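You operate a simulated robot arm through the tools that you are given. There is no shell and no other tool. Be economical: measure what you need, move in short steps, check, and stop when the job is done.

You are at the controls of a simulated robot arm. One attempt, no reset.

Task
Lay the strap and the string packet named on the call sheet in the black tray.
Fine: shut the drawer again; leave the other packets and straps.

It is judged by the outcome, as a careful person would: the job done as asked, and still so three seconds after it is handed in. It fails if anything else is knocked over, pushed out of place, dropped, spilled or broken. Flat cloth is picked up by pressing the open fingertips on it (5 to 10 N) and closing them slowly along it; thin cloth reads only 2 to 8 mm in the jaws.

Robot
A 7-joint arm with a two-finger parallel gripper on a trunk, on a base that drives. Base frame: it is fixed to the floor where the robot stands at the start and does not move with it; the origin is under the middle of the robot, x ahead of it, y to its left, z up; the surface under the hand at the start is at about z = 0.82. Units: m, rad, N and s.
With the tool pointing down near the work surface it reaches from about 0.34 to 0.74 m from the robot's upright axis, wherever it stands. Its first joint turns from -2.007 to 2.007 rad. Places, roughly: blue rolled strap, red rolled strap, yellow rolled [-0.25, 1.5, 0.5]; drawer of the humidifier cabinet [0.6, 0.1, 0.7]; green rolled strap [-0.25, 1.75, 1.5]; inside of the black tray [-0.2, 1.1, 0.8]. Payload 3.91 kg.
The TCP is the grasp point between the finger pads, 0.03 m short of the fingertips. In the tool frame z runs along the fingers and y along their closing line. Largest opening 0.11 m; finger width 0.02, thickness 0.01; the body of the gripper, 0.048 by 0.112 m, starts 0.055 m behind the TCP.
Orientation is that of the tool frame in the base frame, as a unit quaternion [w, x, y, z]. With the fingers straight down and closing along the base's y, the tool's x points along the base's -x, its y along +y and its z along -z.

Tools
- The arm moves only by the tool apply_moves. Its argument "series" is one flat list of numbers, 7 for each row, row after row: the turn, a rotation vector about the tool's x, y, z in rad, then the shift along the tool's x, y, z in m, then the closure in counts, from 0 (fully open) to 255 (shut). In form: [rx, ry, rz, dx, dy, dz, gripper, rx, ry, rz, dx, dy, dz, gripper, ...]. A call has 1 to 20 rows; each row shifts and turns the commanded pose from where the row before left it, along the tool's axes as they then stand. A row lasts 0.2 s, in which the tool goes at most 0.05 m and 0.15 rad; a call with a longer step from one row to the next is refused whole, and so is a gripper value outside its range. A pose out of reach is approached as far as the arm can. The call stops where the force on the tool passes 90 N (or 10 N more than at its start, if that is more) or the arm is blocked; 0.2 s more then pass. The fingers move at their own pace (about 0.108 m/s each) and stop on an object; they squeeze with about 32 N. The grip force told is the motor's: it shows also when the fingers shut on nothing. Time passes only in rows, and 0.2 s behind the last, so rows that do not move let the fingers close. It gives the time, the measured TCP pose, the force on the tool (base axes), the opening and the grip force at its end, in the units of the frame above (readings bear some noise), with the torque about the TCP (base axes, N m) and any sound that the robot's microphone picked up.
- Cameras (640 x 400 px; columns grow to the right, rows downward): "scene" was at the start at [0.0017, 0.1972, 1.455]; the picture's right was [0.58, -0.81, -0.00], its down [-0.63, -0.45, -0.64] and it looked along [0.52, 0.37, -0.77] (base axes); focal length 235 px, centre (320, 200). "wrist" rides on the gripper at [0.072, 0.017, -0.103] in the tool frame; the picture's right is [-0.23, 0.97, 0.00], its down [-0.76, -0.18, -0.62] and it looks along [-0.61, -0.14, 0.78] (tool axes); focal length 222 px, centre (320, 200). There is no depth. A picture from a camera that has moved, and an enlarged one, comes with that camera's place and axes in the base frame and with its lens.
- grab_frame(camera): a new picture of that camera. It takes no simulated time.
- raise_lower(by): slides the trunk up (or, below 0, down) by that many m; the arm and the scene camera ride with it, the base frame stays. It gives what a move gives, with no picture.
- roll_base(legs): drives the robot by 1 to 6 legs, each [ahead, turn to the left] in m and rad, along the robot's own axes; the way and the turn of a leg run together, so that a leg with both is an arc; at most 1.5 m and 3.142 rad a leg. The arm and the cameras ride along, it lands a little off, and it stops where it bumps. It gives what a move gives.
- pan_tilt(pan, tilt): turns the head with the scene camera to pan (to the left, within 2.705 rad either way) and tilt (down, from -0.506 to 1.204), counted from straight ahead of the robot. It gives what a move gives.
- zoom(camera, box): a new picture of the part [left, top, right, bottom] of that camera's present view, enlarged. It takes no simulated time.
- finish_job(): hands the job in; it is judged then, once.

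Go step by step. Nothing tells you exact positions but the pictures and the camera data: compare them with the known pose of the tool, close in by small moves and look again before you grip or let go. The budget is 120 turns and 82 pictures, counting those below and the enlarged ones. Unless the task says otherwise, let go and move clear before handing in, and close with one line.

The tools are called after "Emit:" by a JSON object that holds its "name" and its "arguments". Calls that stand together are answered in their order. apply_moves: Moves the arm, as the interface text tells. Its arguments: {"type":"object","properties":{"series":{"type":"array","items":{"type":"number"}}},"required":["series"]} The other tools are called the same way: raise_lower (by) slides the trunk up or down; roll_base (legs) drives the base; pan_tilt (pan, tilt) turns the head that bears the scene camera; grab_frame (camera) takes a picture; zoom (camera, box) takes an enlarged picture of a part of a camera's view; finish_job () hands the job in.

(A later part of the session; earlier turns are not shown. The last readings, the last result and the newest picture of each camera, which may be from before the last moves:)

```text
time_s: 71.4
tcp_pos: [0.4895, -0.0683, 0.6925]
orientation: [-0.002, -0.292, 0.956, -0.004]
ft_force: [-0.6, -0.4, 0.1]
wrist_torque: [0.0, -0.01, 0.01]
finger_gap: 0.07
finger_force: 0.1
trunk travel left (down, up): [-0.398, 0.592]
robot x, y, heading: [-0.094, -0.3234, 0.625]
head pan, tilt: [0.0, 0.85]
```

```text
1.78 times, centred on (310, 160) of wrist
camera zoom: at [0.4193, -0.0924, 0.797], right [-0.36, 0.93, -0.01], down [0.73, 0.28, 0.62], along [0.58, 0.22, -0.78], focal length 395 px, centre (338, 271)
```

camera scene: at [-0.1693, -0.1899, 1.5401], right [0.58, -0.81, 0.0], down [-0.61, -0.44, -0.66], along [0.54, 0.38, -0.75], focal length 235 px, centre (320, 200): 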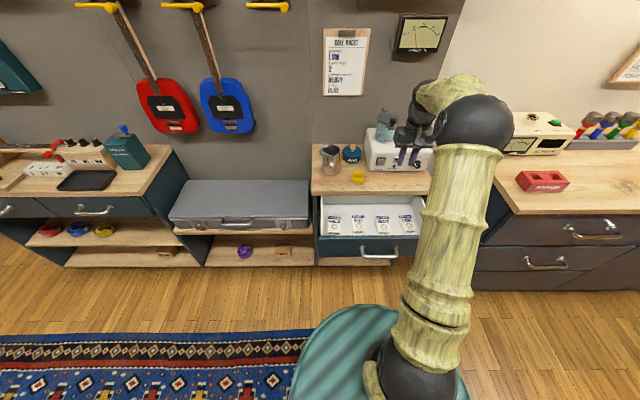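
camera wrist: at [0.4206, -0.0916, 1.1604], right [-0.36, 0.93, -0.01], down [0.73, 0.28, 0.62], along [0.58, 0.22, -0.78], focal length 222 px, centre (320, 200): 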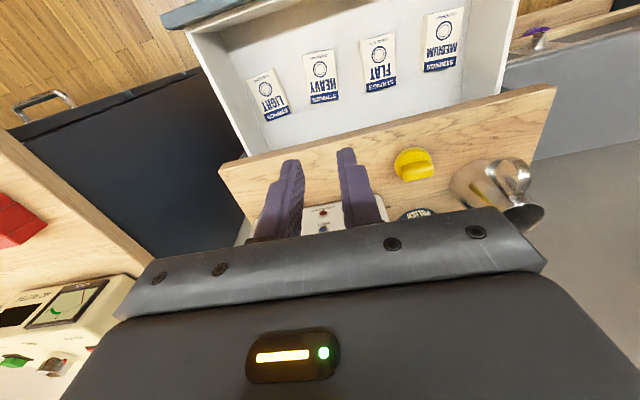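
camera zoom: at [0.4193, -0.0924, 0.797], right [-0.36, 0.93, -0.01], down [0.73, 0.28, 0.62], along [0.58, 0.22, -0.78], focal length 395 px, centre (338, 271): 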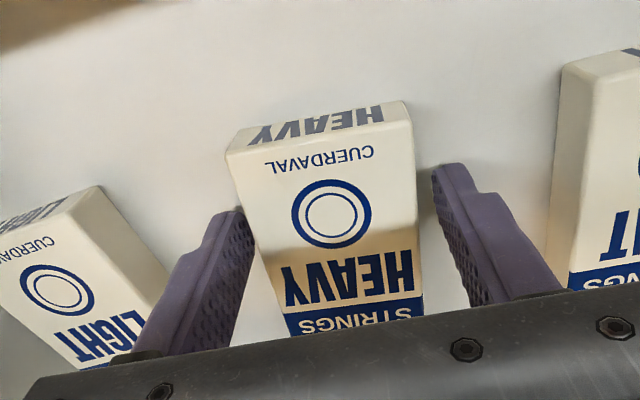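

Still no floor contact. I go on in 2–3 mm steps.

Emit:
{"name": "apply_moves", "arguments": {"series": [0, 0, 0, 0, 0, 0.003, 92, 0, 0, 0, 0, 0, 0.003, 92, 0, 0, 0, 0, 0, 0, 92]}}

Emit:
{"name": "apply_moves", "arguments": {"series": [0, 0, 0, 0, 0, 0.003, 92, 0, 0, 0, 0, 0, 0, 92]}}

Emit:
{"name": "apply_moves", "arguments": {"series": [0, 0, 0, 0, 0, 0.003, 92, 0, 0, 0, 0, 0, 0, 92]}}

Emit:
{"name": "zoom", "arguments": {"camera": "wrist", "box": [130, 60, 490, 260]}}

```text
time_s: 72.2
tcp_pos: [0.4886, -0.0669, 0.688]
orientation: [0.0, -0.292, 0.956, -0.003]
ft_force: [-1.7, 0.0, 10.9]
wrist_torque: [0.44, 0.18, 0.04]
finger_gap: 0.0704
finger_force: 0.2
trunk travel left (down, up): [-0.398, 0.592]
robot x, y, heading: [-0.0963, -0.3241, 0.62]
head pan, tilt: [0.0, 0.85]
```

```text
time_s: 72.8
tcp_pos: [0.4891, -0.0677, 0.6874]
orientation: [0.002, -0.293, 0.956, -0.003]
ft_force: [0.8, 2.2, 34.7]
wrist_torque: [1.12, 0.93, 0.06]
finger_gap: 0.0705
finger_force: 0.3
trunk travel left (down, up): [-0.398, 0.592]
robot x, y, heading: [-0.0957, -0.3239, 0.624]
head pan, tilt: [0.0, 0.85]
```

```text
time_s: 73.4
tcp_pos: [0.488, -0.0693, 0.6869]
orientation: [0.005, -0.292, 0.956, -0.002]
ft_force: [-2.2, 0.9, 55.9]
wrist_torque: [1.58, 1.7, 0.07]
finger_gap: 0.0708
finger_force: 0.5
trunk travel left (down, up): [-0.398, 0.592]
robot x, y, heading: [-0.0955, -0.3241, 0.625]
head pan, tilt: [0.0, 0.85]
```

```text
1.78 times, centred on (310, 160) of wrist
camera zoom: at [0.4179, -0.0929, 0.7914], right [-0.36, 0.93, -0.01], down [0.72, 0.28, 0.63], along [0.59, 0.22, -0.78], focal length 395 px, centre (338, 271)
```

zoom: 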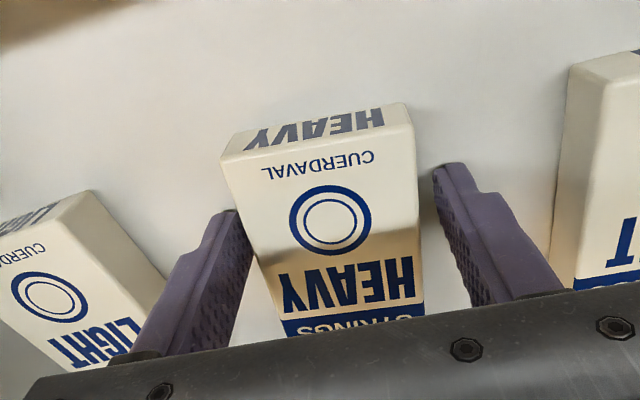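

The floor is felt at tip height 0.658. I come up 8 mm of command so the tips just clear it, and close.

Emit:
{"name": "apply_moves", "arguments": {"series": [0, 0, 0, 0, 0, -0.004, 92, 0, 0, 0, 0, 0, -0.005, 92, 0, 0, 0, 0, 0, 0, 110, 0, 0, 0, 0, 0, 0, 125, 0, 0, 0, 0, 0, 0, 160, 0, 0, 0, 0, 0, 0, 220, 0, 0, 0, 0, 0, 0, 255, 0, 0, 0, 0, 0, 0, 255]}}

Emit:
{"name": "apply_moves", "arguments": {"series": [0, 0, 0, 0, 0, -0.01, 255, 0, 0, 0, 0, 0, -0.015, 255, 0, 0, 0, 0, 0, -0.015, 255, 0, 0, 0, 0, 0, 0, 255]}}

Emit:
{"name": "grab_frame", "arguments": {"camera": "wrist"}}

```text
time_s: 75.2
tcp_pos: [0.4899, -0.0655, 0.6903]
orientation: [-0.001, -0.292, 0.956, -0.003]
ft_force: [-0.6, -0.3, -0.4]
wrist_torque: [-0.01, 0.0, 0.03]
finger_gap: 0.0576
finger_force: 32.6
trunk travel left (down, up): [-0.398, 0.592]
robot x, y, heading: [-0.0953, -0.3238, 0.621]
head pan, tilt: [0.0, 0.85]
```

```text
time_s: 76.2
tcp_pos: [0.4898, -0.0688, 0.7328]
orientation: [-0.001, -0.293, 0.956, -0.004]
ft_force: [0.5, -0.3, -0.1]
wrist_torque: [0.0, 0.0, 0.02]
finger_gap: 0.0578
finger_force: 31.4
trunk travel left (down, up): [-0.398, 0.592]
robot x, y, heading: [-0.0931, -0.3253, 0.619]
head pan, tilt: [0.0, 0.85]
```

```text
46 pictures are left
camera wrist: at [0.4211, -0.0925, 0.8364], right [-0.36, 0.93, -0.01], down [0.73, 0.28, 0.62], along [0.58, 0.22, -0.78], focal length 222 px, centre (320, 200)
```

wrist: 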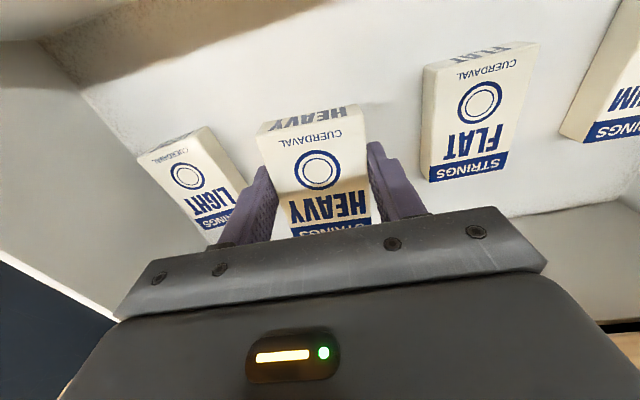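

HEAVY is held firmly now. I rise, draw the hand in, and drive along the wall to the tray.

Emit:
{"name": "raise_lower", "arguments": {"by": 0.36}}

Emit:
{"name": "apply_moves", "arguments": {"series": [0, 0, 0, 0.04, 0.01, 0, 255, 0, 0, 0, 0.04, 0.02, 0, 255, 0, 0, 0, 0.04, 0.02, 0, 255, 0, 0, 0, 0.04, 0.02, 0, 255, 0, 0, 0, 0.04, 0.02, 0, 255]}}

Emit:
{"name": "roll_base", "arguments": {"legs": [[0, 1.571], [1.14, 0], [0, -1.571], [0.1, 0]]}}

Emit:
{"name": "grab_frame", "arguments": {"camera": "scene"}}

```text
time_s: 79.7
tcp_pos: [0.49, -0.0675, 1.0928]
orientation: [-0.002, -0.292, 0.956, -0.004]
ft_force: [0.3, 0.2, -0.3]
wrist_torque: [0.0, -0.02, 0.04]
finger_gap: 0.0572
finger_force: 32.3
trunk travel left (down, up): [-0.758, 0.232]
robot x, y, heading: [-0.0934, -0.3224, 0.623]
head pan, tilt: [0.0, 0.85]
```

```text
time_s: 80.9
tcp_pos: [0.2719, -0.1069, 1.0938]
orientation: [-0.001, -0.292, 0.956, -0.004]
ft_force: [0.2, -0.5, -0.6]
wrist_torque: [0.04, -0.03, 0.01]
finger_gap: 0.0573
finger_force: 31.7
trunk travel left (down, up): [-0.758, 0.232]
robot x, y, heading: [-0.0965, -0.3284, 0.626]
head pan, tilt: [0.0, 0.85]
```

```text
time_s: 99.7
tcp_pos: [-0.3681, 0.8651, 1.093]
orientation: [-0.002, -0.33, 0.944, -0.004]
ft_force: [0.3, 0.4, -0.9]
wrist_torque: [0.0, 0.02, -0.03]
finger_gap: 0.057
finger_force: 32.0
trunk travel left (down, up): [-0.758, 0.232]
robot x, y, heading: [-0.7257, 0.6192, 0.698]
head pan, tilt: [0.0, 0.85]
```

```text
45 pictures are left
camera scene: at [-0.8038, 0.7488, 1.6401], right [0.64, -0.77, 0.0], down [-0.58, -0.48, -0.66], along [0.51, 0.42, -0.75], focal length 235 px, centre (320, 200)
```

scene: 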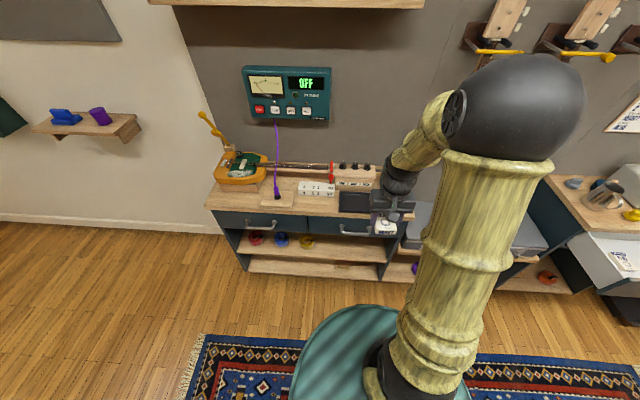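

I am in front of the tray cabinet with a small heading error. I correct it, advance, and look at tray and straps enlarged.

Emit:
{"name": "roll_base", "arguments": {"legs": [[0, -0.076], [0.1, 0]]}}

Emit:
{"name": "grab_frame", "arguments": {"camera": "scene"}}

Emit:
{"name": "grab_frame", "arguments": {"camera": "wrist"}}

```text
time_s: 101.4
tcp_pos: [-0.272, 0.8948, 1.093]
orientation: [-0.003, -0.292, 0.956, -0.003]
ft_force: [1.0, -0.6, 0.0]
wrist_torque: [0.01, 0.01, -0.01]
finger_gap: 0.0574
finger_force: 32.5
trunk travel left (down, up): [-0.758, 0.232]
robot x, y, heading: [-0.6415, 0.6759, 0.621]
head pan, tilt: [0.0, 0.85]
```

```text
44 pictures are left
camera scene: at [-0.7153, 0.811, 1.6401], right [0.58, -0.81, 0.0], down [-0.61, -0.44, -0.66], along [0.54, 0.38, -0.75], focal length 235 px, centre (320, 200)
```

scene: 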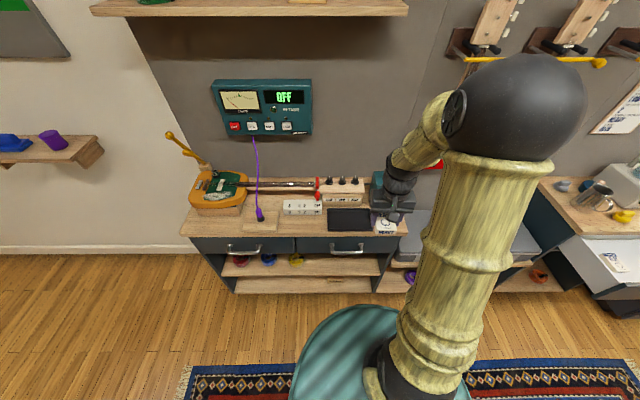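

```text
43 pictures are left
camera wrist: at [-0.3409, 0.8691, 1.1968], right [-0.36, 0.93, -0.01], down [0.73, 0.28, 0.62], along [0.58, 0.22, -0.79], focal length 222 px, centre (320, 200)
```

wrist: 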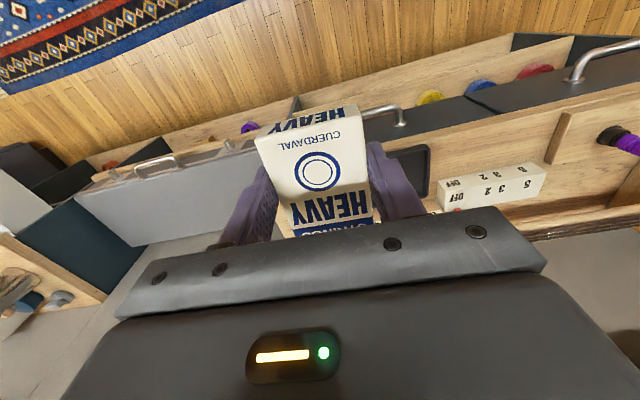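

Emit:
{"name": "zoom", "arguments": {"camera": "scene", "box": [180, 160, 420, 310]}}

```text
2.67 times, centred on (300, 235) of scene
camera zoom: at [-0.7153, 0.811, 1.6401], right [0.58, -0.81, 0.0], down [-0.61, -0.44, -0.66], along [0.54, 0.38, -0.75], focal length 627 px, centre (373, 107)
```

zoom: 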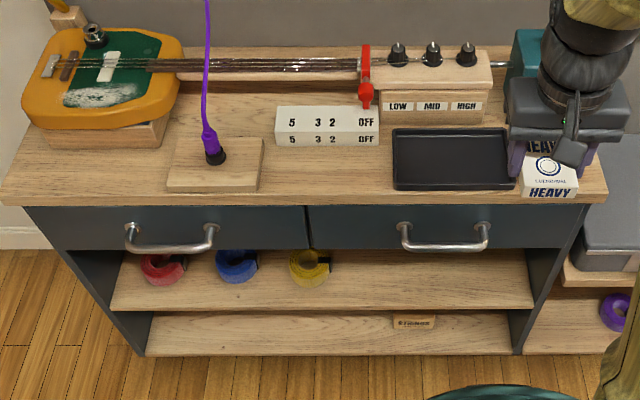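

The tray spans u 0.425–0.544, v 0.856–1.046. I bring the packet over its right half and lower to just above it.

Emit:
{"name": "apply_moves", "arguments": {"series": [0, 0, 0, -0.0364, 0.004, 0, 255, 0, 0, 0, -0.0364, 0.004, 0, 255, 0, 0, 0, -0.0364, 0.004, 0, 255, 0, 0, 0, -0.0364, 0.004, 0, 255, 0, 0, 0, -0.0364, 0.004, 0, 255, 0, 0, 0, 0, 0, 0.04, 255, 0, 0, 0, 0, 0, 0.04, 255, 0, 0, 0, 0, 0, 0.04, 255, 0, 0, 0, 0, 0, 0.04, 255, 0, 0, 0, 0, 0, 0.02, 255]}}

Emit:
{"name": "grab_frame", "arguments": {"camera": "wrist"}}

Emit:
{"name": "zoom", "arguments": {"camera": "scene", "box": [280, 150, 440, 250]}}

```text
time_s: 103.6
tcp_pos: [-0.1329, 1.0103, 0.9123]
orientation: [-0.002, -0.293, 0.956, -0.004]
ft_force: [0.2, -0.2, -0.9]
wrist_torque: [0.01, 0.01, 0.01]
finger_gap: 0.0572
finger_force: 31.6
trunk travel left (down, up): [-0.758, 0.232]
robot x, y, heading: [-0.6432, 0.6784, 0.622]
head pan, tilt: [0.0, 0.85]
```

```text
41 pictures are left
camera wrist: at [-0.2022, 0.9851, 1.0165], right [-0.36, 0.93, -0.01], down [0.73, 0.28, 0.62], along [0.58, 0.22, -0.78], focal length 222 px, centre (320, 200)
```

wrist: 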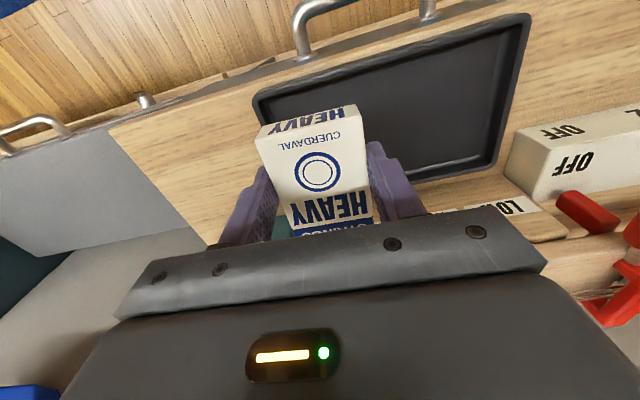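

```text
4.00 times, centred on (360, 200) of scene
camera zoom: at [-0.7164, 0.8101, 1.6402], right [0.58, -0.81, 0.0], down [-0.61, -0.44, -0.66], along [0.54, 0.38, -0.75], focal length 940 px, centre (160, 200)
```

zoom: 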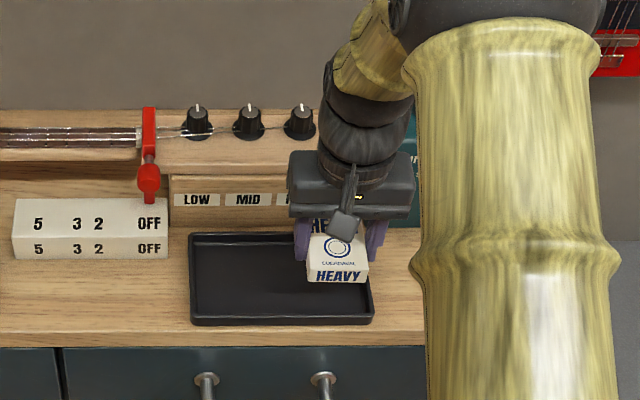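

The packet must sit 10 mm more to the left to clear the tray's right rim. I shift and lower, feeling for contact.

Emit:
{"name": "apply_moves", "arguments": {"series": [0, 0, 0, 0.003, 0.01, 0, 255, 0, 0, 0, 0, 0, 0.02, 255, 0, 0, 0, 0, 0, 0.02, 255, 0, 0, 0, 0, 0, 0.006, 255, 0, 0, 0, 0, 0, 0, 255]}}

Emit:
{"name": "zoom", "arguments": {"camera": "scene", "box": [280, 150, 440, 250]}}

```text
time_s: 104.8
tcp_pos: [-0.1411, 1.0172, 0.8661]
orientation: [-0.002, -0.292, 0.956, -0.004]
ft_force: [0.5, -0.2, -0.3]
wrist_torque: [0.01, 0.02, 0.0]
finger_gap: 0.0572
finger_force: 31.9
trunk travel left (down, up): [-0.758, 0.232]
robot x, y, heading: [-0.6451, 0.6748, 0.621]
head pan, tilt: [0.0, 0.85]
```

```text
4.00 times, centred on (360, 200) of scene
camera zoom: at [-0.7166, 0.81, 1.6401], right [0.58, -0.81, 0.0], down [-0.61, -0.44, -0.66], along [0.54, 0.38, -0.75], focal length 940 px, centre (160, 200)
```

zoom: 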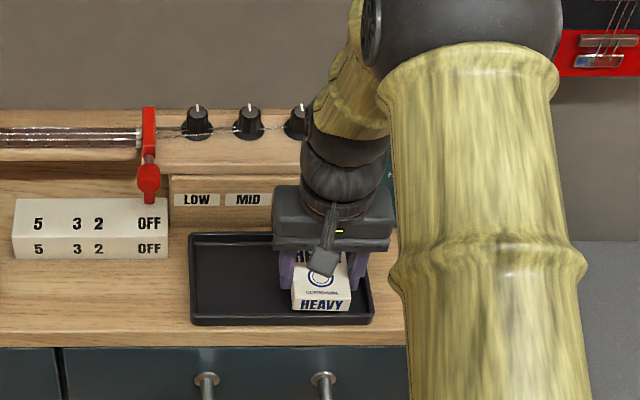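

Emit:
{"name": "apply_moves", "arguments": {"series": [0, 0, 0, 0, 0, 0.003, 255, 0, 0, 0, 0, 0, 0.003, 255, 0, 0, 0, 0, 0, 0, 255]}}

Emit:
{"name": "apply_moves", "arguments": {"series": [0, 0, 0, 0, 0, 0.003, 255, 0, 0, 0, 0, 0, 0, 255]}}

```text
time_s: 105.6
tcp_pos: [-0.1401, 1.0164, 0.859]
orientation: [-0.001, -0.293, 0.956, -0.003]
ft_force: [0.6, 0.6, -0.9]
wrist_torque: [-0.02, 0.0, -0.01]
finger_gap: 0.057
finger_force: 32.1
trunk travel left (down, up): [-0.758, 0.232]
robot x, y, heading: [-0.6383, 0.674, 0.626]
head pan, tilt: [0.0, 0.85]
```

```text
time_s: 106.2
tcp_pos: [-0.1401, 1.016, 0.8561]
orientation: [-0.002, -0.293, 0.956, -0.004]
ft_force: [-0.4, -0.7, 2.3]
wrist_torque: [0.01, 0.14, 0.03]
finger_gap: 0.057
finger_force: 32.0
trunk travel left (down, up): [-0.758, 0.232]
robot x, y, heading: [-0.6429, 0.6719, 0.623]
head pan, tilt: [0.0, 0.85]
```

Contact is felt. I open a little and lift straight up.

Emit:
{"name": "apply_moves", "arguments": {"series": [0, 0, 0, 0, 0, 0, 98, 0, 0, 0, 0, 0, 0, 98, 0, 0, 0, 0, 0, 0, 98, 0, 0, 0, 0, 0, -0.01, 98, 0, 0, 0, 0, 0, -0.03, 98, 0, 0, 0, 0, 0, -0.04, 98, 0, 0, 0, 0, 0, -0.04, 98, 0, 0, 0, 0, 0, -0.04, 98]}}

Emit:
{"name": "grab_frame", "arguments": {"camera": "wrist"}}

```text
time_s: 108.0
tcp_pos: [-0.1397, 1.0168, 1.0213]
orientation: [-0.002, -0.292, 0.956, -0.003]
ft_force: [-0.8, 0.1, 0.7]
wrist_torque: [0.01, 0.01, 0.01]
finger_gap: 0.0679
finger_force: 0.1
trunk travel left (down, up): [-0.758, 0.232]
robot x, y, heading: [-0.6448, 0.6765, 0.62]
head pan, tilt: [0.0, 0.85]
```

```text
38 pictures are left
camera wrist: at [-0.21, 0.9921, 1.1253], right [-0.36, 0.93, -0.01], down [0.73, 0.28, 0.62], along [0.58, 0.22, -0.78], focal length 222 px, centre (320, 200)
```

wrist: 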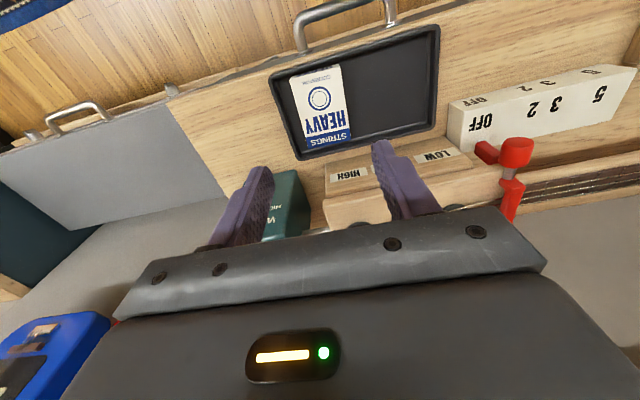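

HEAVY lies flat in the tray's right half. Now I retract and drive to in front of the straps, then look into the shelf from lower down.

Emit:
{"name": "apply_moves", "arguments": {"series": [0, 0, 0, 0.04, 0, 0, 0, 0, 0, 0, 0.04, 0, 0, 0, 0, 0, 0, 0.04, 0, 0, 0, 0, 0, 0, 0.04, 0, 0, 0, 0, 0, 0, 0.03, 0, 0, 0]}}

Emit:
{"name": "roll_base", "arguments": {"legs": [[-0.12, 0], [0, 1.571], [0.42, 0], [0, -1.571]]}}

Emit:
{"name": "raise_lower", "arguments": {"by": -0.45}}

Emit:
{"name": "pan_tilt", "arguments": {"pan": 0.0, "tilt": 0.75}}

Emit:
{"name": "grab_frame", "arguments": {"camera": "scene"}}

```text
time_s: 109.2
tcp_pos: [-0.3, 0.9082, 1.0174]
orientation: [-0.001, -0.293, 0.956, -0.004]
ft_force: [0.2, -0.5, 0.4]
wrist_torque: [-0.01, -0.01, 0.0]
finger_gap: 0.1101
finger_force: 0.2
trunk travel left (down, up): [-0.758, 0.232]
robot x, y, heading: [-0.6413, 0.6746, 0.626]
head pan, tilt: [0.0, 0.85]
```

```text
time_s: 124.0
tcp_pos: [-0.6267, 1.1854, 1.0176]
orientation: [-0.002, -0.291, 0.957, -0.003]
ft_force: [0.6, 0.3, 0.5]
wrist_torque: [0.0, -0.01, 0.0]
finger_gap: 0.1098
finger_force: 0.0
trunk travel left (down, up): [-0.758, 0.232]
robot x, y, heading: [-0.9694, 0.953, 0.615]
head pan, tilt: [0.0, 0.85]
```

```text
refused: -0.45 is not a number from -0.4 to 0.4
```

```text
time_s: 124.7
tcp_pos: [-0.6296, 1.1869, 1.0181]
orientation: [-0.002, -0.291, 0.957, -0.003]
ft_force: [-0.7, 0.5, -0.8]
wrist_torque: [-0.04, -0.02, -0.01]
finger_gap: 0.1098
finger_force: 0.0
trunk travel left (down, up): [-0.758, 0.232]
robot x, y, heading: [-0.974, 0.9527, 0.615]
head pan, tilt: [0.0, 0.75]
```

```text
37 pictures are left
camera scene: at [-1.0429, 1.0913, 1.6481], right [0.58, -0.81, 0.0], down [-0.56, -0.4, -0.73], along [0.6, 0.42, -0.68], focal length 235 px, centre (320, 200)
```

scene: 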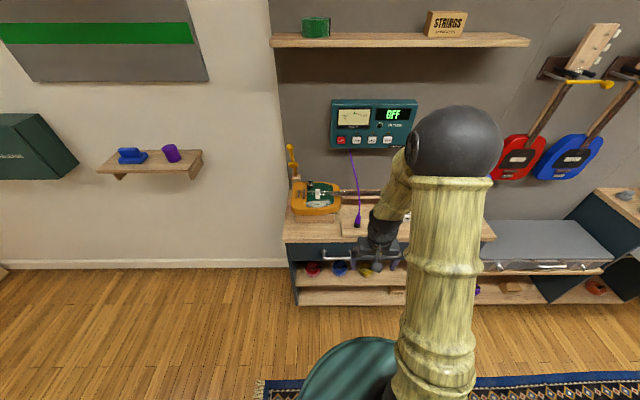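

I lower the trunk in two steps for a view into the shelf.

Emit:
{"name": "raise_lower", "arguments": {"by": -0.4}}

Emit:
{"name": "grab_frame", "arguments": {"camera": "wrist"}}

Emit:
{"name": "zoom", "arguments": {"camera": "scene", "box": [240, 120, 440, 260]}}

```text
time_s: 128.5
tcp_pos: [-0.6279, 1.1856, 0.6184]
orientation: [-0.003, -0.29, 0.957, -0.004]
ft_force: [0.4, -0.8, 0.9]
wrist_torque: [-0.01, 0.02, -0.01]
finger_gap: 0.1102
finger_force: 0.1
trunk travel left (down, up): [-0.358, 0.632]
robot x, y, heading: [-0.9726, 0.952, 0.618]
head pan, tilt: [0.0, 0.75]
```

```text
36 pictures are left
camera wrist: at [-0.6974, 1.1618, 0.7224], right [-0.35, 0.94, -0.01], down [0.73, 0.28, 0.62], along [0.58, 0.21, -0.78], focal length 222 px, centre (320, 200)
```

wrist: 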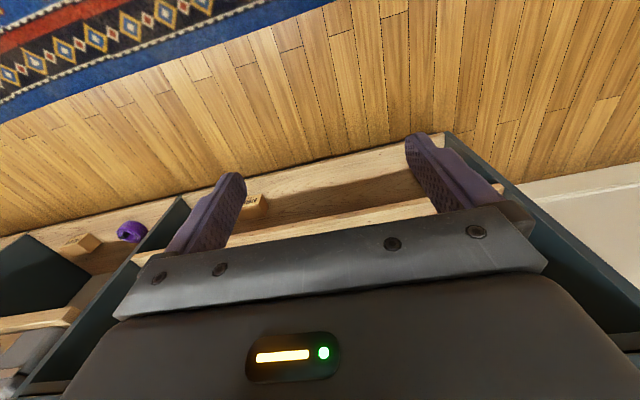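

```text
2.86 times, centred on (340, 190) of scene
camera zoom: at [-1.043, 1.0913, 1.2482], right [0.58, -0.81, 0.0], down [-0.56, -0.4, -0.73], along [0.6, 0.42, -0.68], focal length 672 px, centre (263, 229)
```

zoom: 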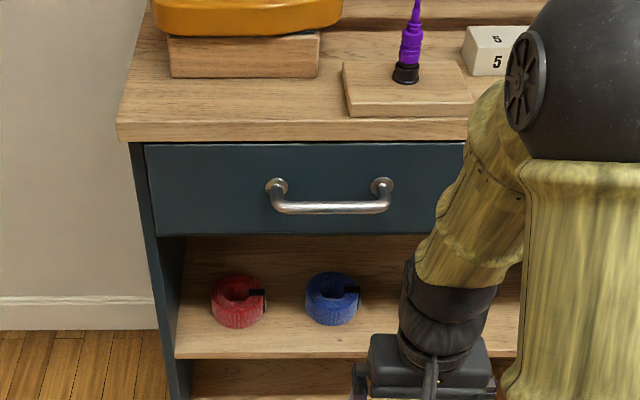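

Blue's coil triangulates to u≈0.525, v≈1.375, z≈0.40 on a shelf at z≈0.36. I advance the base, pitch the hand to 35° below level, and lower in front of it.

Emit:
{"name": "roll_base", "arguments": {"legs": [[0.1, 0]]}}

Emit:
{"name": "apply_moves", "arguments": {"series": [0, -0.1372, 0, 0, 0.015, 0, 0, 0, -0.1372, 0, 0, 0.015, 0, 0, 0, -0.1372, 0, 0, 0.015, 0, 0, 0, -0.1372, 0, 0, 0, 0, 0, 0, -0.1372, 0, 0, 0, 0, 0, 0, -0.1372, 0, 0, 0, 0, 0, 0, -0.1372, 0, 0, 0, 0, 0]}}

Emit:
{"name": "raise_lower", "arguments": {"by": -0.17}}

Emit:
{"name": "grab_frame", "arguments": {"camera": "wrist"}}

Emit:
{"name": "grab_frame", "arguments": {"camera": "scene"}}

```text
time_s: 129.8
tcp_pos: [-0.5484, 1.2444, 0.618]
orientation: [-0.002, -0.291, 0.957, -0.003]
ft_force: [-0.1, -0.1, -0.7]
wrist_torque: [0.02, -0.01, 0.03]
finger_gap: 0.1098
finger_force: 0.1
trunk travel left (down, up): [-0.358, 0.632]
robot x, y, heading: [-0.8942, 1.0137, 0.623]
head pan, tilt: [0.0, 0.75]
```

```text
time_s: 131.4
tcp_pos: [-0.5119, 1.3438, 0.6183]
orientation: [0.441, -0.26, 0.849, 0.131]
ft_force: [0.2, 0.3, 0.2]
wrist_torque: [-0.02, -0.02, 0.0]
finger_gap: 0.1099
finger_force: 0.0
out of reach, approached as far as the arm can: row 4, 5, 6, 7
trunk travel left (down, up): [-0.358, 0.632]
robot x, y, heading: [-0.891, 1.0102, 0.623]
head pan, tilt: [0.0, 0.75]
```

```text
time_s: 133.3
tcp_pos: [-0.5124, 1.3441, 0.4476]
orientation: [0.44, -0.261, 0.849, 0.131]
ft_force: [0.9, -0.2, -0.3]
wrist_torque: [0.01, 0.0, -0.01]
finger_gap: 0.1101
finger_force: 0.0
trunk travel left (down, up): [-0.188, 0.802]
robot x, y, heading: [-0.8904, 1.0099, 0.62]
head pan, tilt: [0.0, 0.75]
```

```text
34 pictures are left
camera wrist: at [-0.6262, 1.2879, 0.4496], right [-0.44, 0.88, 0.18], down [0.04, -0.18, 0.98], along [0.9, 0.43, 0.04], focal length 222 px, centre (320, 200)
```

wrist: 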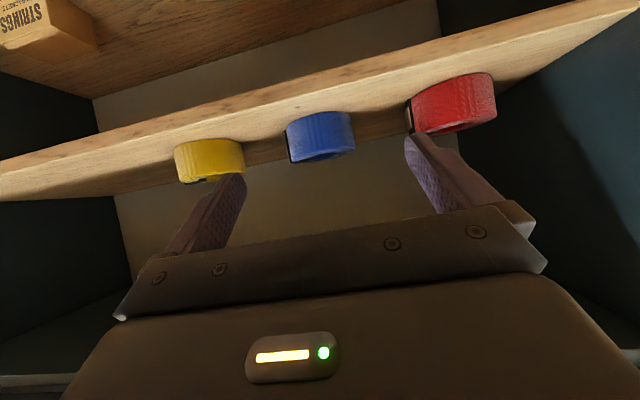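

```text
33 pictures are left
camera scene: at [-0.9629, 1.1484, 1.0782], right [0.58, -0.81, 0.0], down [-0.55, -0.4, -0.73], along [0.59, 0.43, -0.68], focal length 235 px, centre (320, 200)
```

scene: 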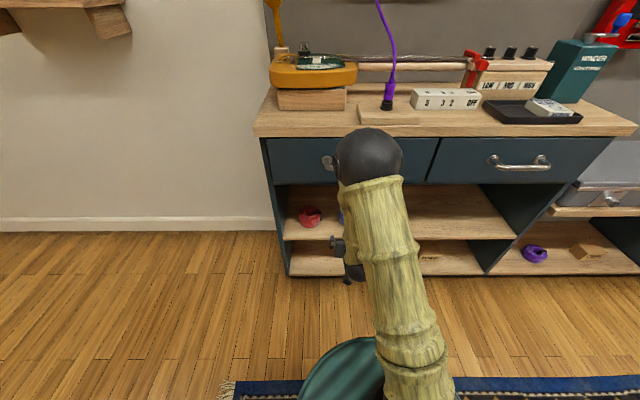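

Blue is the middle coil: about 0.081 m across, z 0.37–0.414, centre v=1.376. I make a first small step to see where the commanded pose stands.

Emit:
{"name": "apply_moves", "arguments": {"series": [0, 0, 0, 0.0076, 0, 0.0238, 0, 0, 0, 0, 0.0076, 0, 0.0238, 0, 0, 0, 0, 0, 0, 0, 0]}}

```text
time_s: 134.1
tcp_pos: [-0.4851, 1.3584, 0.4082]
orientation: [0.44, -0.26, 0.849, 0.131]
ft_force: [0.5, 0.3, 0.4]
wrist_torque: [0.03, 0.02, 0.03]
finger_gap: 0.1101
finger_force: 0.0
trunk travel left (down, up): [-0.188, 0.802]
robot x, y, heading: [-0.8948, 1.015, 0.62]
head pan, tilt: [0.0, 0.75]
```

The command tracks. I advance 0.09 m level with the shelf, centring on blue, and look.

Emit:
{"name": "apply_moves", "arguments": {"series": [0, 0, 0, -0.0173, -0.0027, 0.0245, 0, 0, 0, 0, -0.0173, -0.0027, 0.0245, 0, 0, 0, 0, -0.0173, -0.0027, 0.0245, 0, 0, 0, 0, 0, 0, 0, 0]}}

Emit:
{"name": "grab_frame", "arguments": {"camera": "wrist"}}

```text
time_s: 135.1
tcp_pos: [-0.4079, 1.4059, 0.4066]
orientation: [0.44, -0.26, 0.849, 0.131]
ft_force: [-0.2, 1.2, 0.3]
wrist_torque: [-0.03, -0.01, 0.02]
finger_gap: 0.1102
finger_force: 0.0
trunk travel left (down, up): [-0.188, 0.802]
robot x, y, heading: [-0.8957, 1.0143, 0.619]
head pan, tilt: [0.0, 0.75]
```

```text
32 pictures are left
camera wrist: at [-0.5232, 1.3504, 0.4081], right [-0.44, 0.88, 0.18], down [0.04, -0.18, 0.98], along [0.9, 0.44, 0.04], focal length 222 px, centre (320, 200)
```

wrist: 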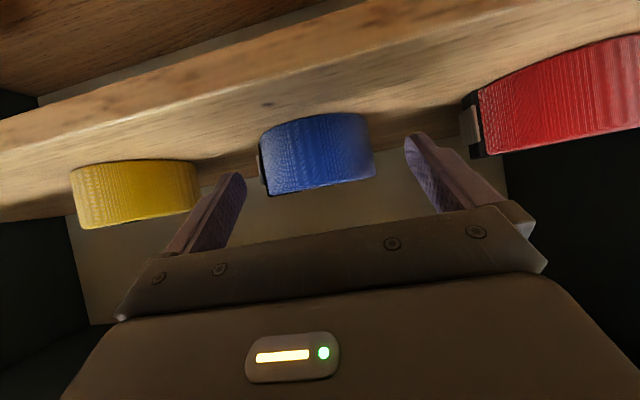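

Blue is centred between the fingers (width about 0.088 with its clip). I advance the last 37 mm, 6 mm lower, and close slowly.

Emit:
{"name": "apply_moves", "arguments": {"series": [0, 0, 0, -0.0083, 0, 0.0169, 0, 0, 0, 0, -0.0083, 0, 0.0169, 0, 0, 0, 0, 0, 0, 0, 0]}}

Emit:
{"name": "grab_frame", "arguments": {"camera": "wrist"}}

```text
time_s: 135.9
tcp_pos: [-0.378, 1.4237, 0.4006]
orientation: [0.44, -0.261, 0.849, 0.132]
ft_force: [1.3, 0.4, -0.2]
wrist_torque: [0.0, 0.03, 0.0]
finger_gap: 0.1101
finger_force: 0.0
trunk travel left (down, up): [-0.188, 0.802]
robot x, y, heading: [-0.8916, 1.0103, 0.62]
head pan, tilt: [0.0, 0.75]
```

```text
31 pictures are left
camera wrist: at [-0.4918, 1.368, 0.4026], right [-0.44, 0.88, 0.18], down [0.04, -0.18, 0.98], along [0.9, 0.43, 0.04], focal length 222 px, centre (320, 200)
```

wrist: 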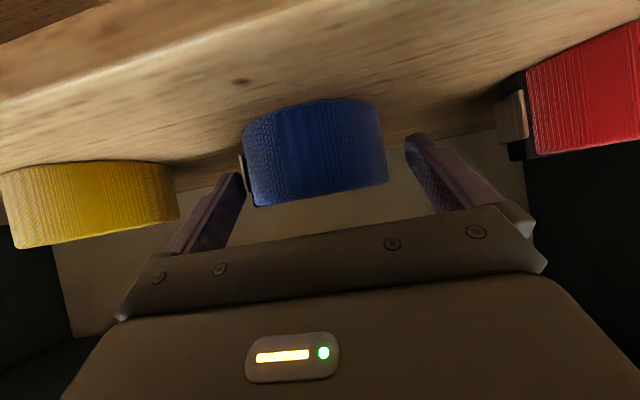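

The right-hand (clip) side has less room, so I shift 6 mm that way and close slowly.

Emit:
{"name": "apply_moves", "arguments": {"series": [0, 0, 0, 0, -0.006, 0, 0, 0, 0, 0, 0, 0, 0, 20, 0, 0, 0, 0, 0, 0, 40, 0, 0, 0, 0, 0, 0, 60, 0, 0, 0, 0, 0, 0, 80, 0, 0, 0, 0, 0, 0, 110, 0, 0, 0, 0, 0, 0, 140, 0, 0, 0, 0, 0, 0, 140]}}

Emit:
{"name": "grab_frame", "arguments": {"camera": "wrist"}}

```text
time_s: 137.7
tcp_pos: [-0.374, 1.4192, 0.4022]
orientation: [0.44, -0.261, 0.849, 0.132]
ft_force: [-0.5, 1.2, 1.8]
wrist_torque: [0.19, 0.09, 0.04]
finger_gap: 0.087
finger_force: 32.1
trunk travel left (down, up): [-0.188, 0.802]
robot x, y, heading: [-0.8907, 1.0097, 0.618]
head pan, tilt: [0.0, 0.75]
```

```text
30 pictures are left
camera wrist: at [-0.4879, 1.3635, 0.4033], right [-0.44, 0.88, 0.18], down [0.04, -0.18, 0.98], along [0.9, 0.43, 0.04], focal length 222 px, centre (320, 200)
```

wrist: 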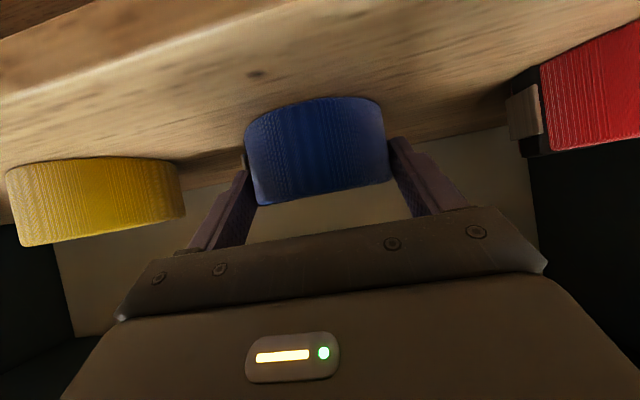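

Gripped at 87 mm with 32 N. I lift 20 mm straight up and check the hold.

Emit:
{"name": "apply_moves", "arguments": {"series": [0, 0, 0, -0.0041, 0, -0.0029, 255, 0, 0, 0, -0.0041, 0, -0.0029, 255, 0, 0, 0, -0.0082, 0, -0.0058, 255, 0, 0, 0, 0, 0, 0, 255]}}

Emit:
{"name": "grab_frame", "arguments": {"camera": "wrist"}}

```text
time_s: 138.7
tcp_pos: [-0.3749, 1.4192, 0.4225]
orientation: [0.439, -0.261, 0.85, 0.131]
ft_force: [-0.5, 0.9, -1.4]
wrist_torque: [-0.04, -0.01, 0.01]
finger_gap: 0.0867
finger_force: 32.4
trunk travel left (down, up): [-0.188, 0.802]
robot x, y, heading: [-0.8961, 1.0105, 0.621]
head pan, tilt: [0.0, 0.75]
```

```text
29 pictures are left
camera wrist: at [-0.488, 1.3639, 0.4234], right [-0.43, 0.88, 0.18], down [0.04, -0.18, 0.98], along [0.9, 0.43, 0.04], focal length 222 px, centre (320, 200)
```

wrist: 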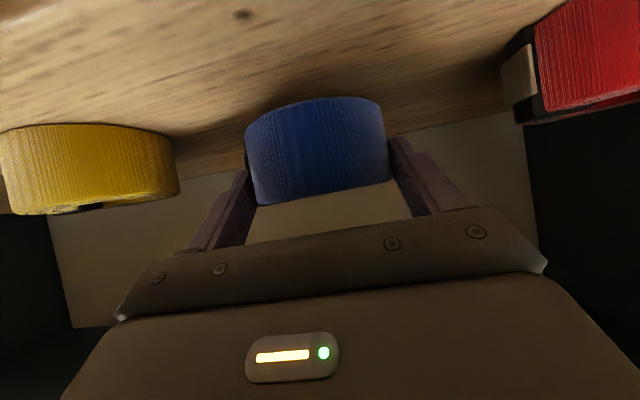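

Blue is firmly held. I back the base out of the shelf, then raise the trunk.

Emit:
{"name": "roll_base", "arguments": {"legs": [[-0.25, 0]]}}

Emit:
{"name": "raise_lower", "arguments": {"by": 0.4}}

Emit:
{"name": "raise_lower", "arguments": {"by": 0.17}}

Emit:
{"name": "roll_base", "arguments": {"legs": [[0, -1.571], [0.387, 0], [0, 1.571]]}}

Emit:
{"name": "grab_frame", "arguments": {"camera": "scene"}}

Emit:
{"name": "grab_frame", "arguments": {"camera": "wrist"}}

```text
time_s: 140.8
tcp_pos: [-0.5842, 1.2704, 0.4216]
orientation: [0.441, -0.261, 0.849, 0.131]
ft_force: [-0.1, -0.7, -1.3]
wrist_torque: [-0.04, 0.0, -0.02]
finger_gap: 0.087
finger_force: 32.1
trunk travel left (down, up): [-0.188, 0.802]
robot x, y, heading: [-1.1008, 0.861, 0.622]
head pan, tilt: [0.0, 0.75]
```

```text
time_s: 144.6
tcp_pos: [-0.5848, 1.2693, 0.8222]
orientation: [0.44, -0.26, 0.849, 0.131]
ft_force: [0.4, -0.3, -1.1]
wrist_torque: [-0.04, 0.02, 0.02]
finger_gap: 0.0869
finger_force: 32.0
trunk travel left (down, up): [-0.588, 0.402]
robot x, y, heading: [-1.0986, 0.86, 0.618]
head pan, tilt: [0.0, 0.75]
```

```text
time_s: 146.5
tcp_pos: [-0.5833, 1.2699, 0.9917]
orientation: [0.44, -0.26, 0.849, 0.131]
ft_force: [0.1, 1.0, -1.8]
wrist_torque: [-0.02, 0.03, -0.04]
finger_gap: 0.0867
finger_force: 31.8
trunk travel left (down, up): [-0.758, 0.232]
robot x, y, heading: [-1.0962, 0.8635, 0.62]
head pan, tilt: [0.0, 0.75]
```

```text
time_s: 160.4
tcp_pos: [-0.3507, 0.9282, 0.9924]
orientation: [0.443, -0.245, 0.854, 0.124]
ft_force: [0.6, 0.6, -1.2]
wrist_torque: [0.02, 0.0, 0.0]
finger_gap: 0.0868
finger_force: 32.0
trunk travel left (down, up): [-0.758, 0.232]
robot x, y, heading: [-0.8845, 0.5406, 0.583]
head pan, tilt: [0.0, 0.75]
```

```text
28 pictures are left
camera scene: at [-0.9486, 0.6785, 1.6481], right [0.55, -0.83, 0.0], down [-0.57, -0.38, -0.73], along [0.61, 0.4, -0.68], focal length 235 px, centre (320, 200)
```

scene: 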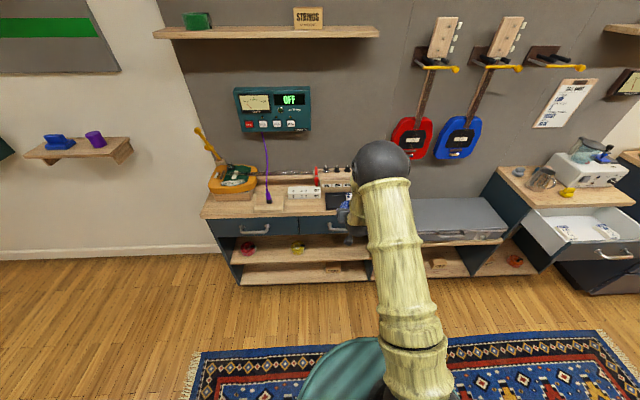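

```text
27 pictures are left
camera wrist: at [-0.4662, 0.8769, 0.9935], right [-0.4, 0.9, 0.18], down [0.03, -0.18, 0.98], along [0.91, 0.4, 0.04], focal length 222 px, centre (320, 200)
```

wrist: 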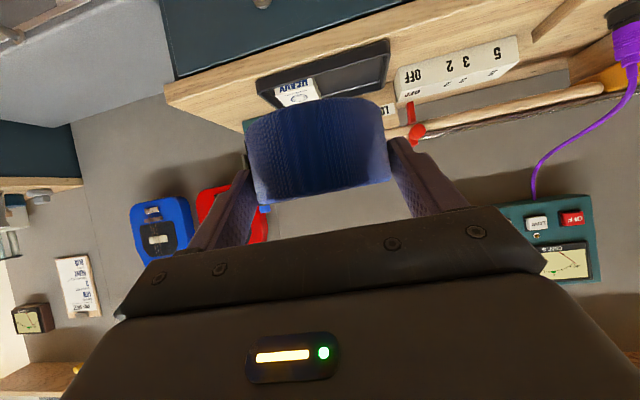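

I fix the heading and advance so the strap hangs over the tray's left half.

Emit:
{"name": "roll_base", "arguments": {"legs": [[0, 0.037], [0.2, 0]]}}

Emit:
{"name": "grab_frame", "arguments": {"camera": "wrist"}}

Emit:
{"name": "zoom", "arguments": {"camera": "scene", "box": [220, 140, 420, 260]}}

```text
time_s: 162.6
tcp_pos: [-0.2057, 1.0632, 0.9921]
orientation: [0.439, -0.262, 0.85, 0.131]
ft_force: [1.0, -0.1, -1.9]
wrist_torque: [-0.02, 0.01, 0.01]
finger_gap: 0.087
finger_force: 32.1
trunk travel left (down, up): [-0.758, 0.232]
robot x, y, heading: [-0.7229, 0.6511, 0.621]
head pan, tilt: [0.0, 0.75]
```

```text
26 pictures are left
camera wrist: at [-0.3188, 1.0082, 0.993], right [-0.44, 0.88, 0.18], down [0.04, -0.18, 0.98], along [0.9, 0.44, 0.04], focal length 222 px, centre (320, 200)
```

wrist: 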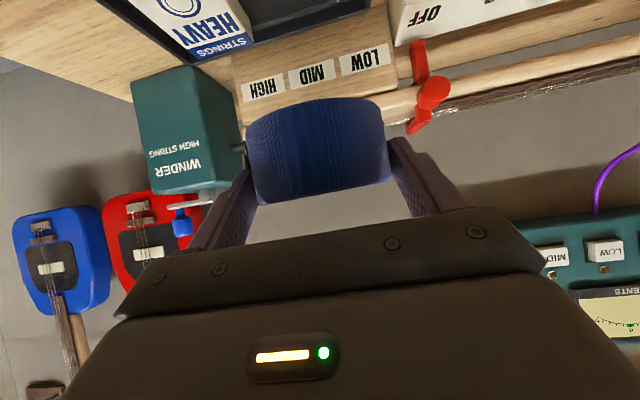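

```text
3.20 times, centred on (320, 200) of scene
camera zoom: at [-0.7927, 0.7917, 1.6481], right [0.58, -0.81, 0.0], down [-0.55, -0.4, -0.73], along [0.59, 0.43, -0.68], focal length 752 px, centre (320, 200)
```

zoom: 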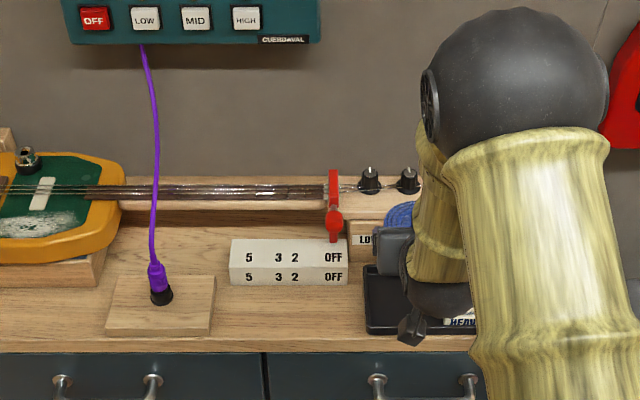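

The strap is at v=0.984 and needs 33 mm more forward; the free zone left of HEAVY is v 0.938–1.034. I move over it and descend most of the way, then look.

Emit:
{"name": "apply_moves", "arguments": {"series": [0, 0, 0, -0.0191, 0.004, 0.0269, 255, 0, 0, 0, 0.0272, 0, 0.0193, 255, 0, 0, 0, 0.0272, 0, 0.0193, 255, 0, 0, 0, 0.0231, 0, 0.0164, 255, 0, 0, 0, 0, 0, 0, 255]}}

Emit:
{"name": "grab_frame", "arguments": {"camera": "wrist"}}

Emit:
{"name": "zoom", "arguments": {"camera": "scene", "box": [290, 180, 400, 260]}}

```text
time_s: 163.8
tcp_pos: [-0.1801, 1.0869, 0.8994]
orientation: [0.44, -0.261, 0.849, 0.132]
ft_force: [0.4, -0.5, -1.0]
wrist_torque: [-0.04, 0.03, 0.0]
finger_gap: 0.0869
finger_force: 32.3
trunk travel left (down, up): [-0.758, 0.232]
robot x, y, heading: [-0.7217, 0.6515, 0.622]
head pan, tilt: [0.0, 0.75]
```

```text
24 pictures are left
camera wrist: at [-0.2945, 1.0305, 0.9004], right [-0.44, 0.88, 0.18], down [0.04, -0.18, 0.98], along [0.9, 0.44, 0.04], focal length 222 px, centre (320, 200)
```

wrist: 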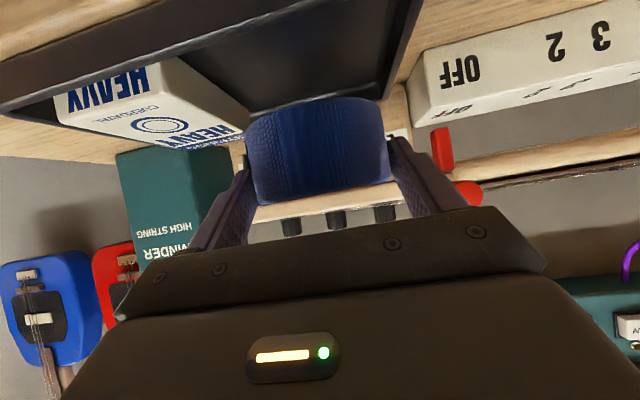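

```text
5.00 times, centred on (345, 220) of scene
camera zoom: at [-0.7938, 0.7909, 1.6481], right [0.58, -0.81, 0.0], down [-0.55, -0.4, -0.73], along [0.59, 0.43, -0.68], focal length 1176 px, centre (195, 100)
```

zoom: 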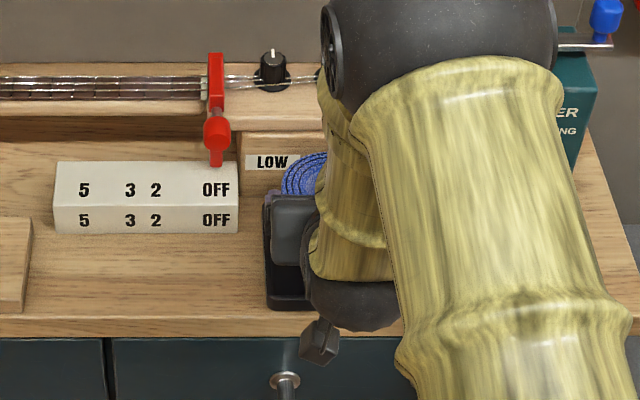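

Strap and tray gap line up. I lower 29 mm with force watch.

Emit:
{"name": "apply_moves", "arguments": {"series": [0, 0, 0, 0.0122, 0, 0.0087, 255, 0, 0, 0, 0.0081, 0, 0.0058, 255, 0, 0, 0, 0.0033, 0, 0.0023, 255, 0, 0, 0, 0, 0, 0, 255]}}

Emit:
{"name": "grab_frame", "arguments": {"camera": "wrist"}}

```text
time_s: 164.8
tcp_pos: [-0.1799, 1.0836, 0.8722]
orientation: [0.444, -0.26, 0.847, 0.133]
ft_force: [-0.7, -4.0, 22.9]
wrist_torque: [1.04, -0.81, -0.22]
finger_gap: 0.0867
finger_force: 32.5
trunk travel left (down, up): [-0.758, 0.232]
robot x, y, heading: [-0.721, 0.6518, 0.622]
head pan, tilt: [0.0, 0.75]
```

```text
22 pictures are left
camera wrist: at [-0.2939, 1.0286, 0.8735], right [-0.44, 0.88, 0.18], down [0.03, -0.18, 0.98], along [0.9, 0.44, 0.05], focal length 222 px, centre (320, 200)
```

wrist: 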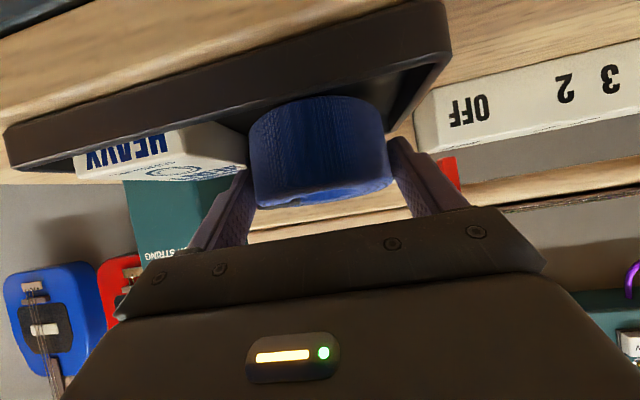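

Contact came early and, from the torque, about 55 mm ahead of the TCP: the strap's far edge is on the back rim. I lift, move 12 mm towards me and lower again.

Emit:
{"name": "apply_moves", "arguments": {"series": [0, 0, 0, -0.0115, 0, -0.0081, 255, 0, 0, 0, 0.0069, 0, -0.0098, 255, 0, 0, 0, 0.0049, 0, 0.0035, 255, 0, 0, 0, 0.0049, 0, 0.0035, 255, 0, 0, 0, 0, 0, 0, 255]}}

```text
time_s: 166.0
tcp_pos: [-0.1891, 1.0785, 0.8718]
orientation: [0.441, -0.261, 0.849, 0.132]
ft_force: [-1.5, -0.1, 6.2]
wrist_torque: [-0.28, -0.31, 0.01]
finger_gap: 0.0869
finger_force: 31.6
trunk travel left (down, up): [-0.758, 0.232]
robot x, y, heading: [-0.7198, 0.6518, 0.623]
head pan, tilt: [0.0, 0.75]
```

Now only the right finger brushes HEAVY's top edge. I lift 3 mm, nudge, and open slowly so the strap settles the last centimetre into the tray.

Emit:
{"name": "apply_moves", "arguments": {"series": [0, 0, 0, -0.0041, 0.0015, 0.0007, 255, 0, 0, 0, 0, 0, 0, 50, 0, 0, 0, 0, 0, 0, 45, 0, 0, 0, 0, 0, 0, 38, 0, 0, 0, 0, 0, 0, 30, 0, 0, 0, 0, 0, 0, 30]}}

Emit:
{"name": "grab_frame", "arguments": {"camera": "wrist"}}

```text
time_s: 167.4
tcp_pos: [-0.1873, 1.0825, 0.8731]
orientation: [0.44, -0.261, 0.849, 0.132]
ft_force: [0.4, -0.5, 0.1]
wrist_torque: [-0.02, -0.03, -0.01]
finger_gap: 0.097
finger_force: 0.0
trunk travel left (down, up): [-0.758, 0.232]
robot x, y, heading: [-0.722, 0.6529, 0.624]
head pan, tilt: [0.0, 0.75]
```

```text
21 pictures are left
camera wrist: at [-0.3012, 1.0266, 0.8744], right [-0.44, 0.88, 0.18], down [0.04, -0.18, 0.98], along [0.9, 0.44, 0.04], focal length 222 px, centre (320, 200)
```

wrist: 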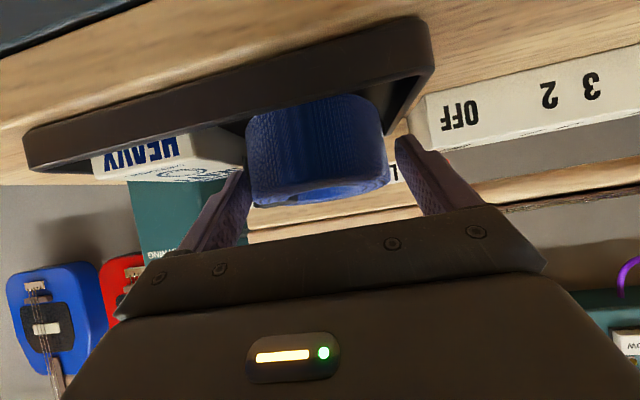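

The strap is free. I lift the hand straight up to look.

Emit:
{"name": "apply_moves", "arguments": {"series": [0, 0, 0, -0.0082, 0, -0.0058, 30, 0, 0, 0, -0.0122, 0, -0.0087, 20, 0, 0, 0, -0.0245, 0, -0.0173, 0, 0, 0, 0, -0.0326, 0, -0.0231, 0, 0, 0, 0, -0.0326, 0, -0.0231, 0]}}

Emit:
{"name": "grab_frame", "arguments": {"camera": "wrist"}}

Emit:
{"name": "zoom", "arguments": {"camera": "scene", "box": [290, 180, 400, 260]}}

```text
time_s: 168.6
tcp_pos: [-0.1897, 1.0795, 1.0114]
orientation: [0.44, -0.261, 0.849, 0.131]
ft_force: [0.3, 0.5, 0.3]
wrist_torque: [-0.01, -0.01, 0.03]
finger_gap: 0.1103
finger_force: 0.0
trunk travel left (down, up): [-0.758, 0.232]
robot x, y, heading: [-0.7211, 0.6524, 0.622]
head pan, tilt: [0.0, 0.75]
```

```text
20 pictures are left
camera wrist: at [-0.304, 1.024, 1.0119], right [-0.44, 0.88, 0.18], down [0.04, -0.18, 0.98], along [0.9, 0.44, 0.04], focal length 222 px, centre (320, 200)
```

wrist: 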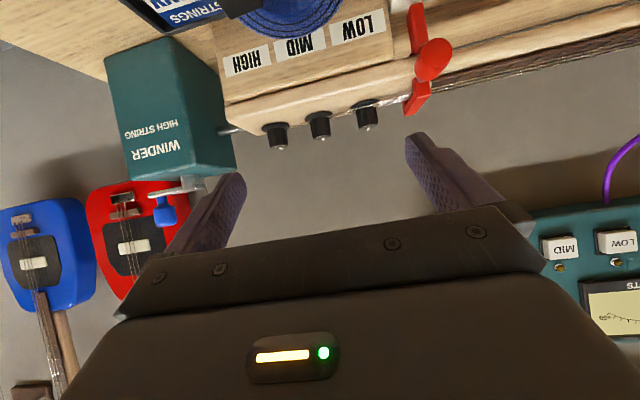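

```text
5.00 times, centred on (345, 220) of scene
camera zoom: at [-0.7947, 0.7901, 1.6481], right [0.58, -0.81, 0.0], down [-0.55, -0.4, -0.73], along [0.59, 0.43, -0.68], focal length 1176 px, centre (195, 100)
```

zoom: 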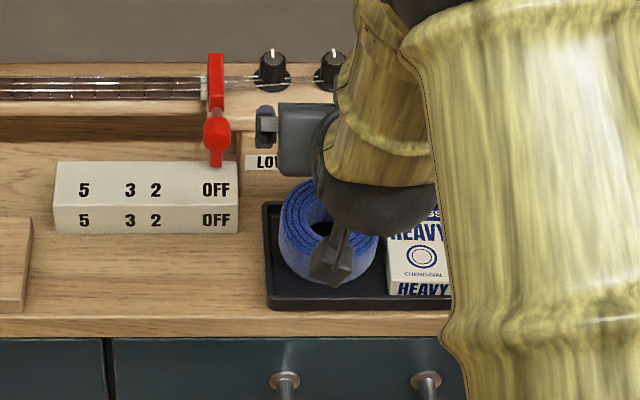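

The strap appears to be in the tray. I back off for a full view.

Emit:
{"name": "roll_base", "arguments": {"legs": [[-0.22, 0]]}}

Emit:
{"name": "pan_tilt", "arguments": {"pan": 0.5, "tilt": 0.7}}

Emit:
{"name": "grab_frame", "arguments": {"camera": "scene"}}

```text
time_s: 170.5
tcp_pos: [-0.3752, 0.9445, 1.0101]
orientation: [0.44, -0.26, 0.849, 0.132]
ft_force: [0.0, -0.8, -0.3]
wrist_torque: [-0.04, -0.01, 0.01]
finger_gap: 0.1101
finger_force: 0.0
trunk travel left (down, up): [-0.758, 0.232]
robot x, y, heading: [-0.9063, 0.5241, 0.625]
head pan, tilt: [0.0, 0.75]
```

```text
time_s: 171.5
tcp_pos: [-0.3745, 0.9459, 1.0091]
orientation: [0.441, -0.261, 0.849, 0.132]
ft_force: [0.0, 0.8, -0.2]
wrist_torque: [-0.02, 0.02, 0.01]
finger_gap: 0.11
finger_force: 0.0
trunk travel left (down, up): [-0.758, 0.232]
robot x, y, heading: [-0.909, 0.5241, 0.622]
head pan, tilt: [0.499, 0.7]
```

```text
18 pictures are left
camera scene: at [-1.0093, 0.6862, 1.6524], right [0.9, -0.44, 0.0], down [-0.28, -0.58, -0.76], along [0.33, 0.69, -0.64], focal length 235 px, centre (320, 200)
```

scene: 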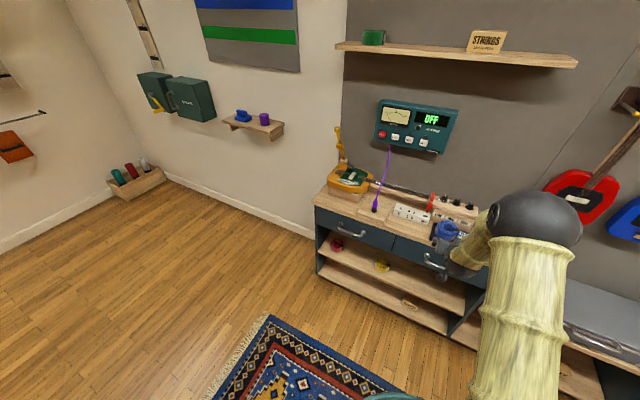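

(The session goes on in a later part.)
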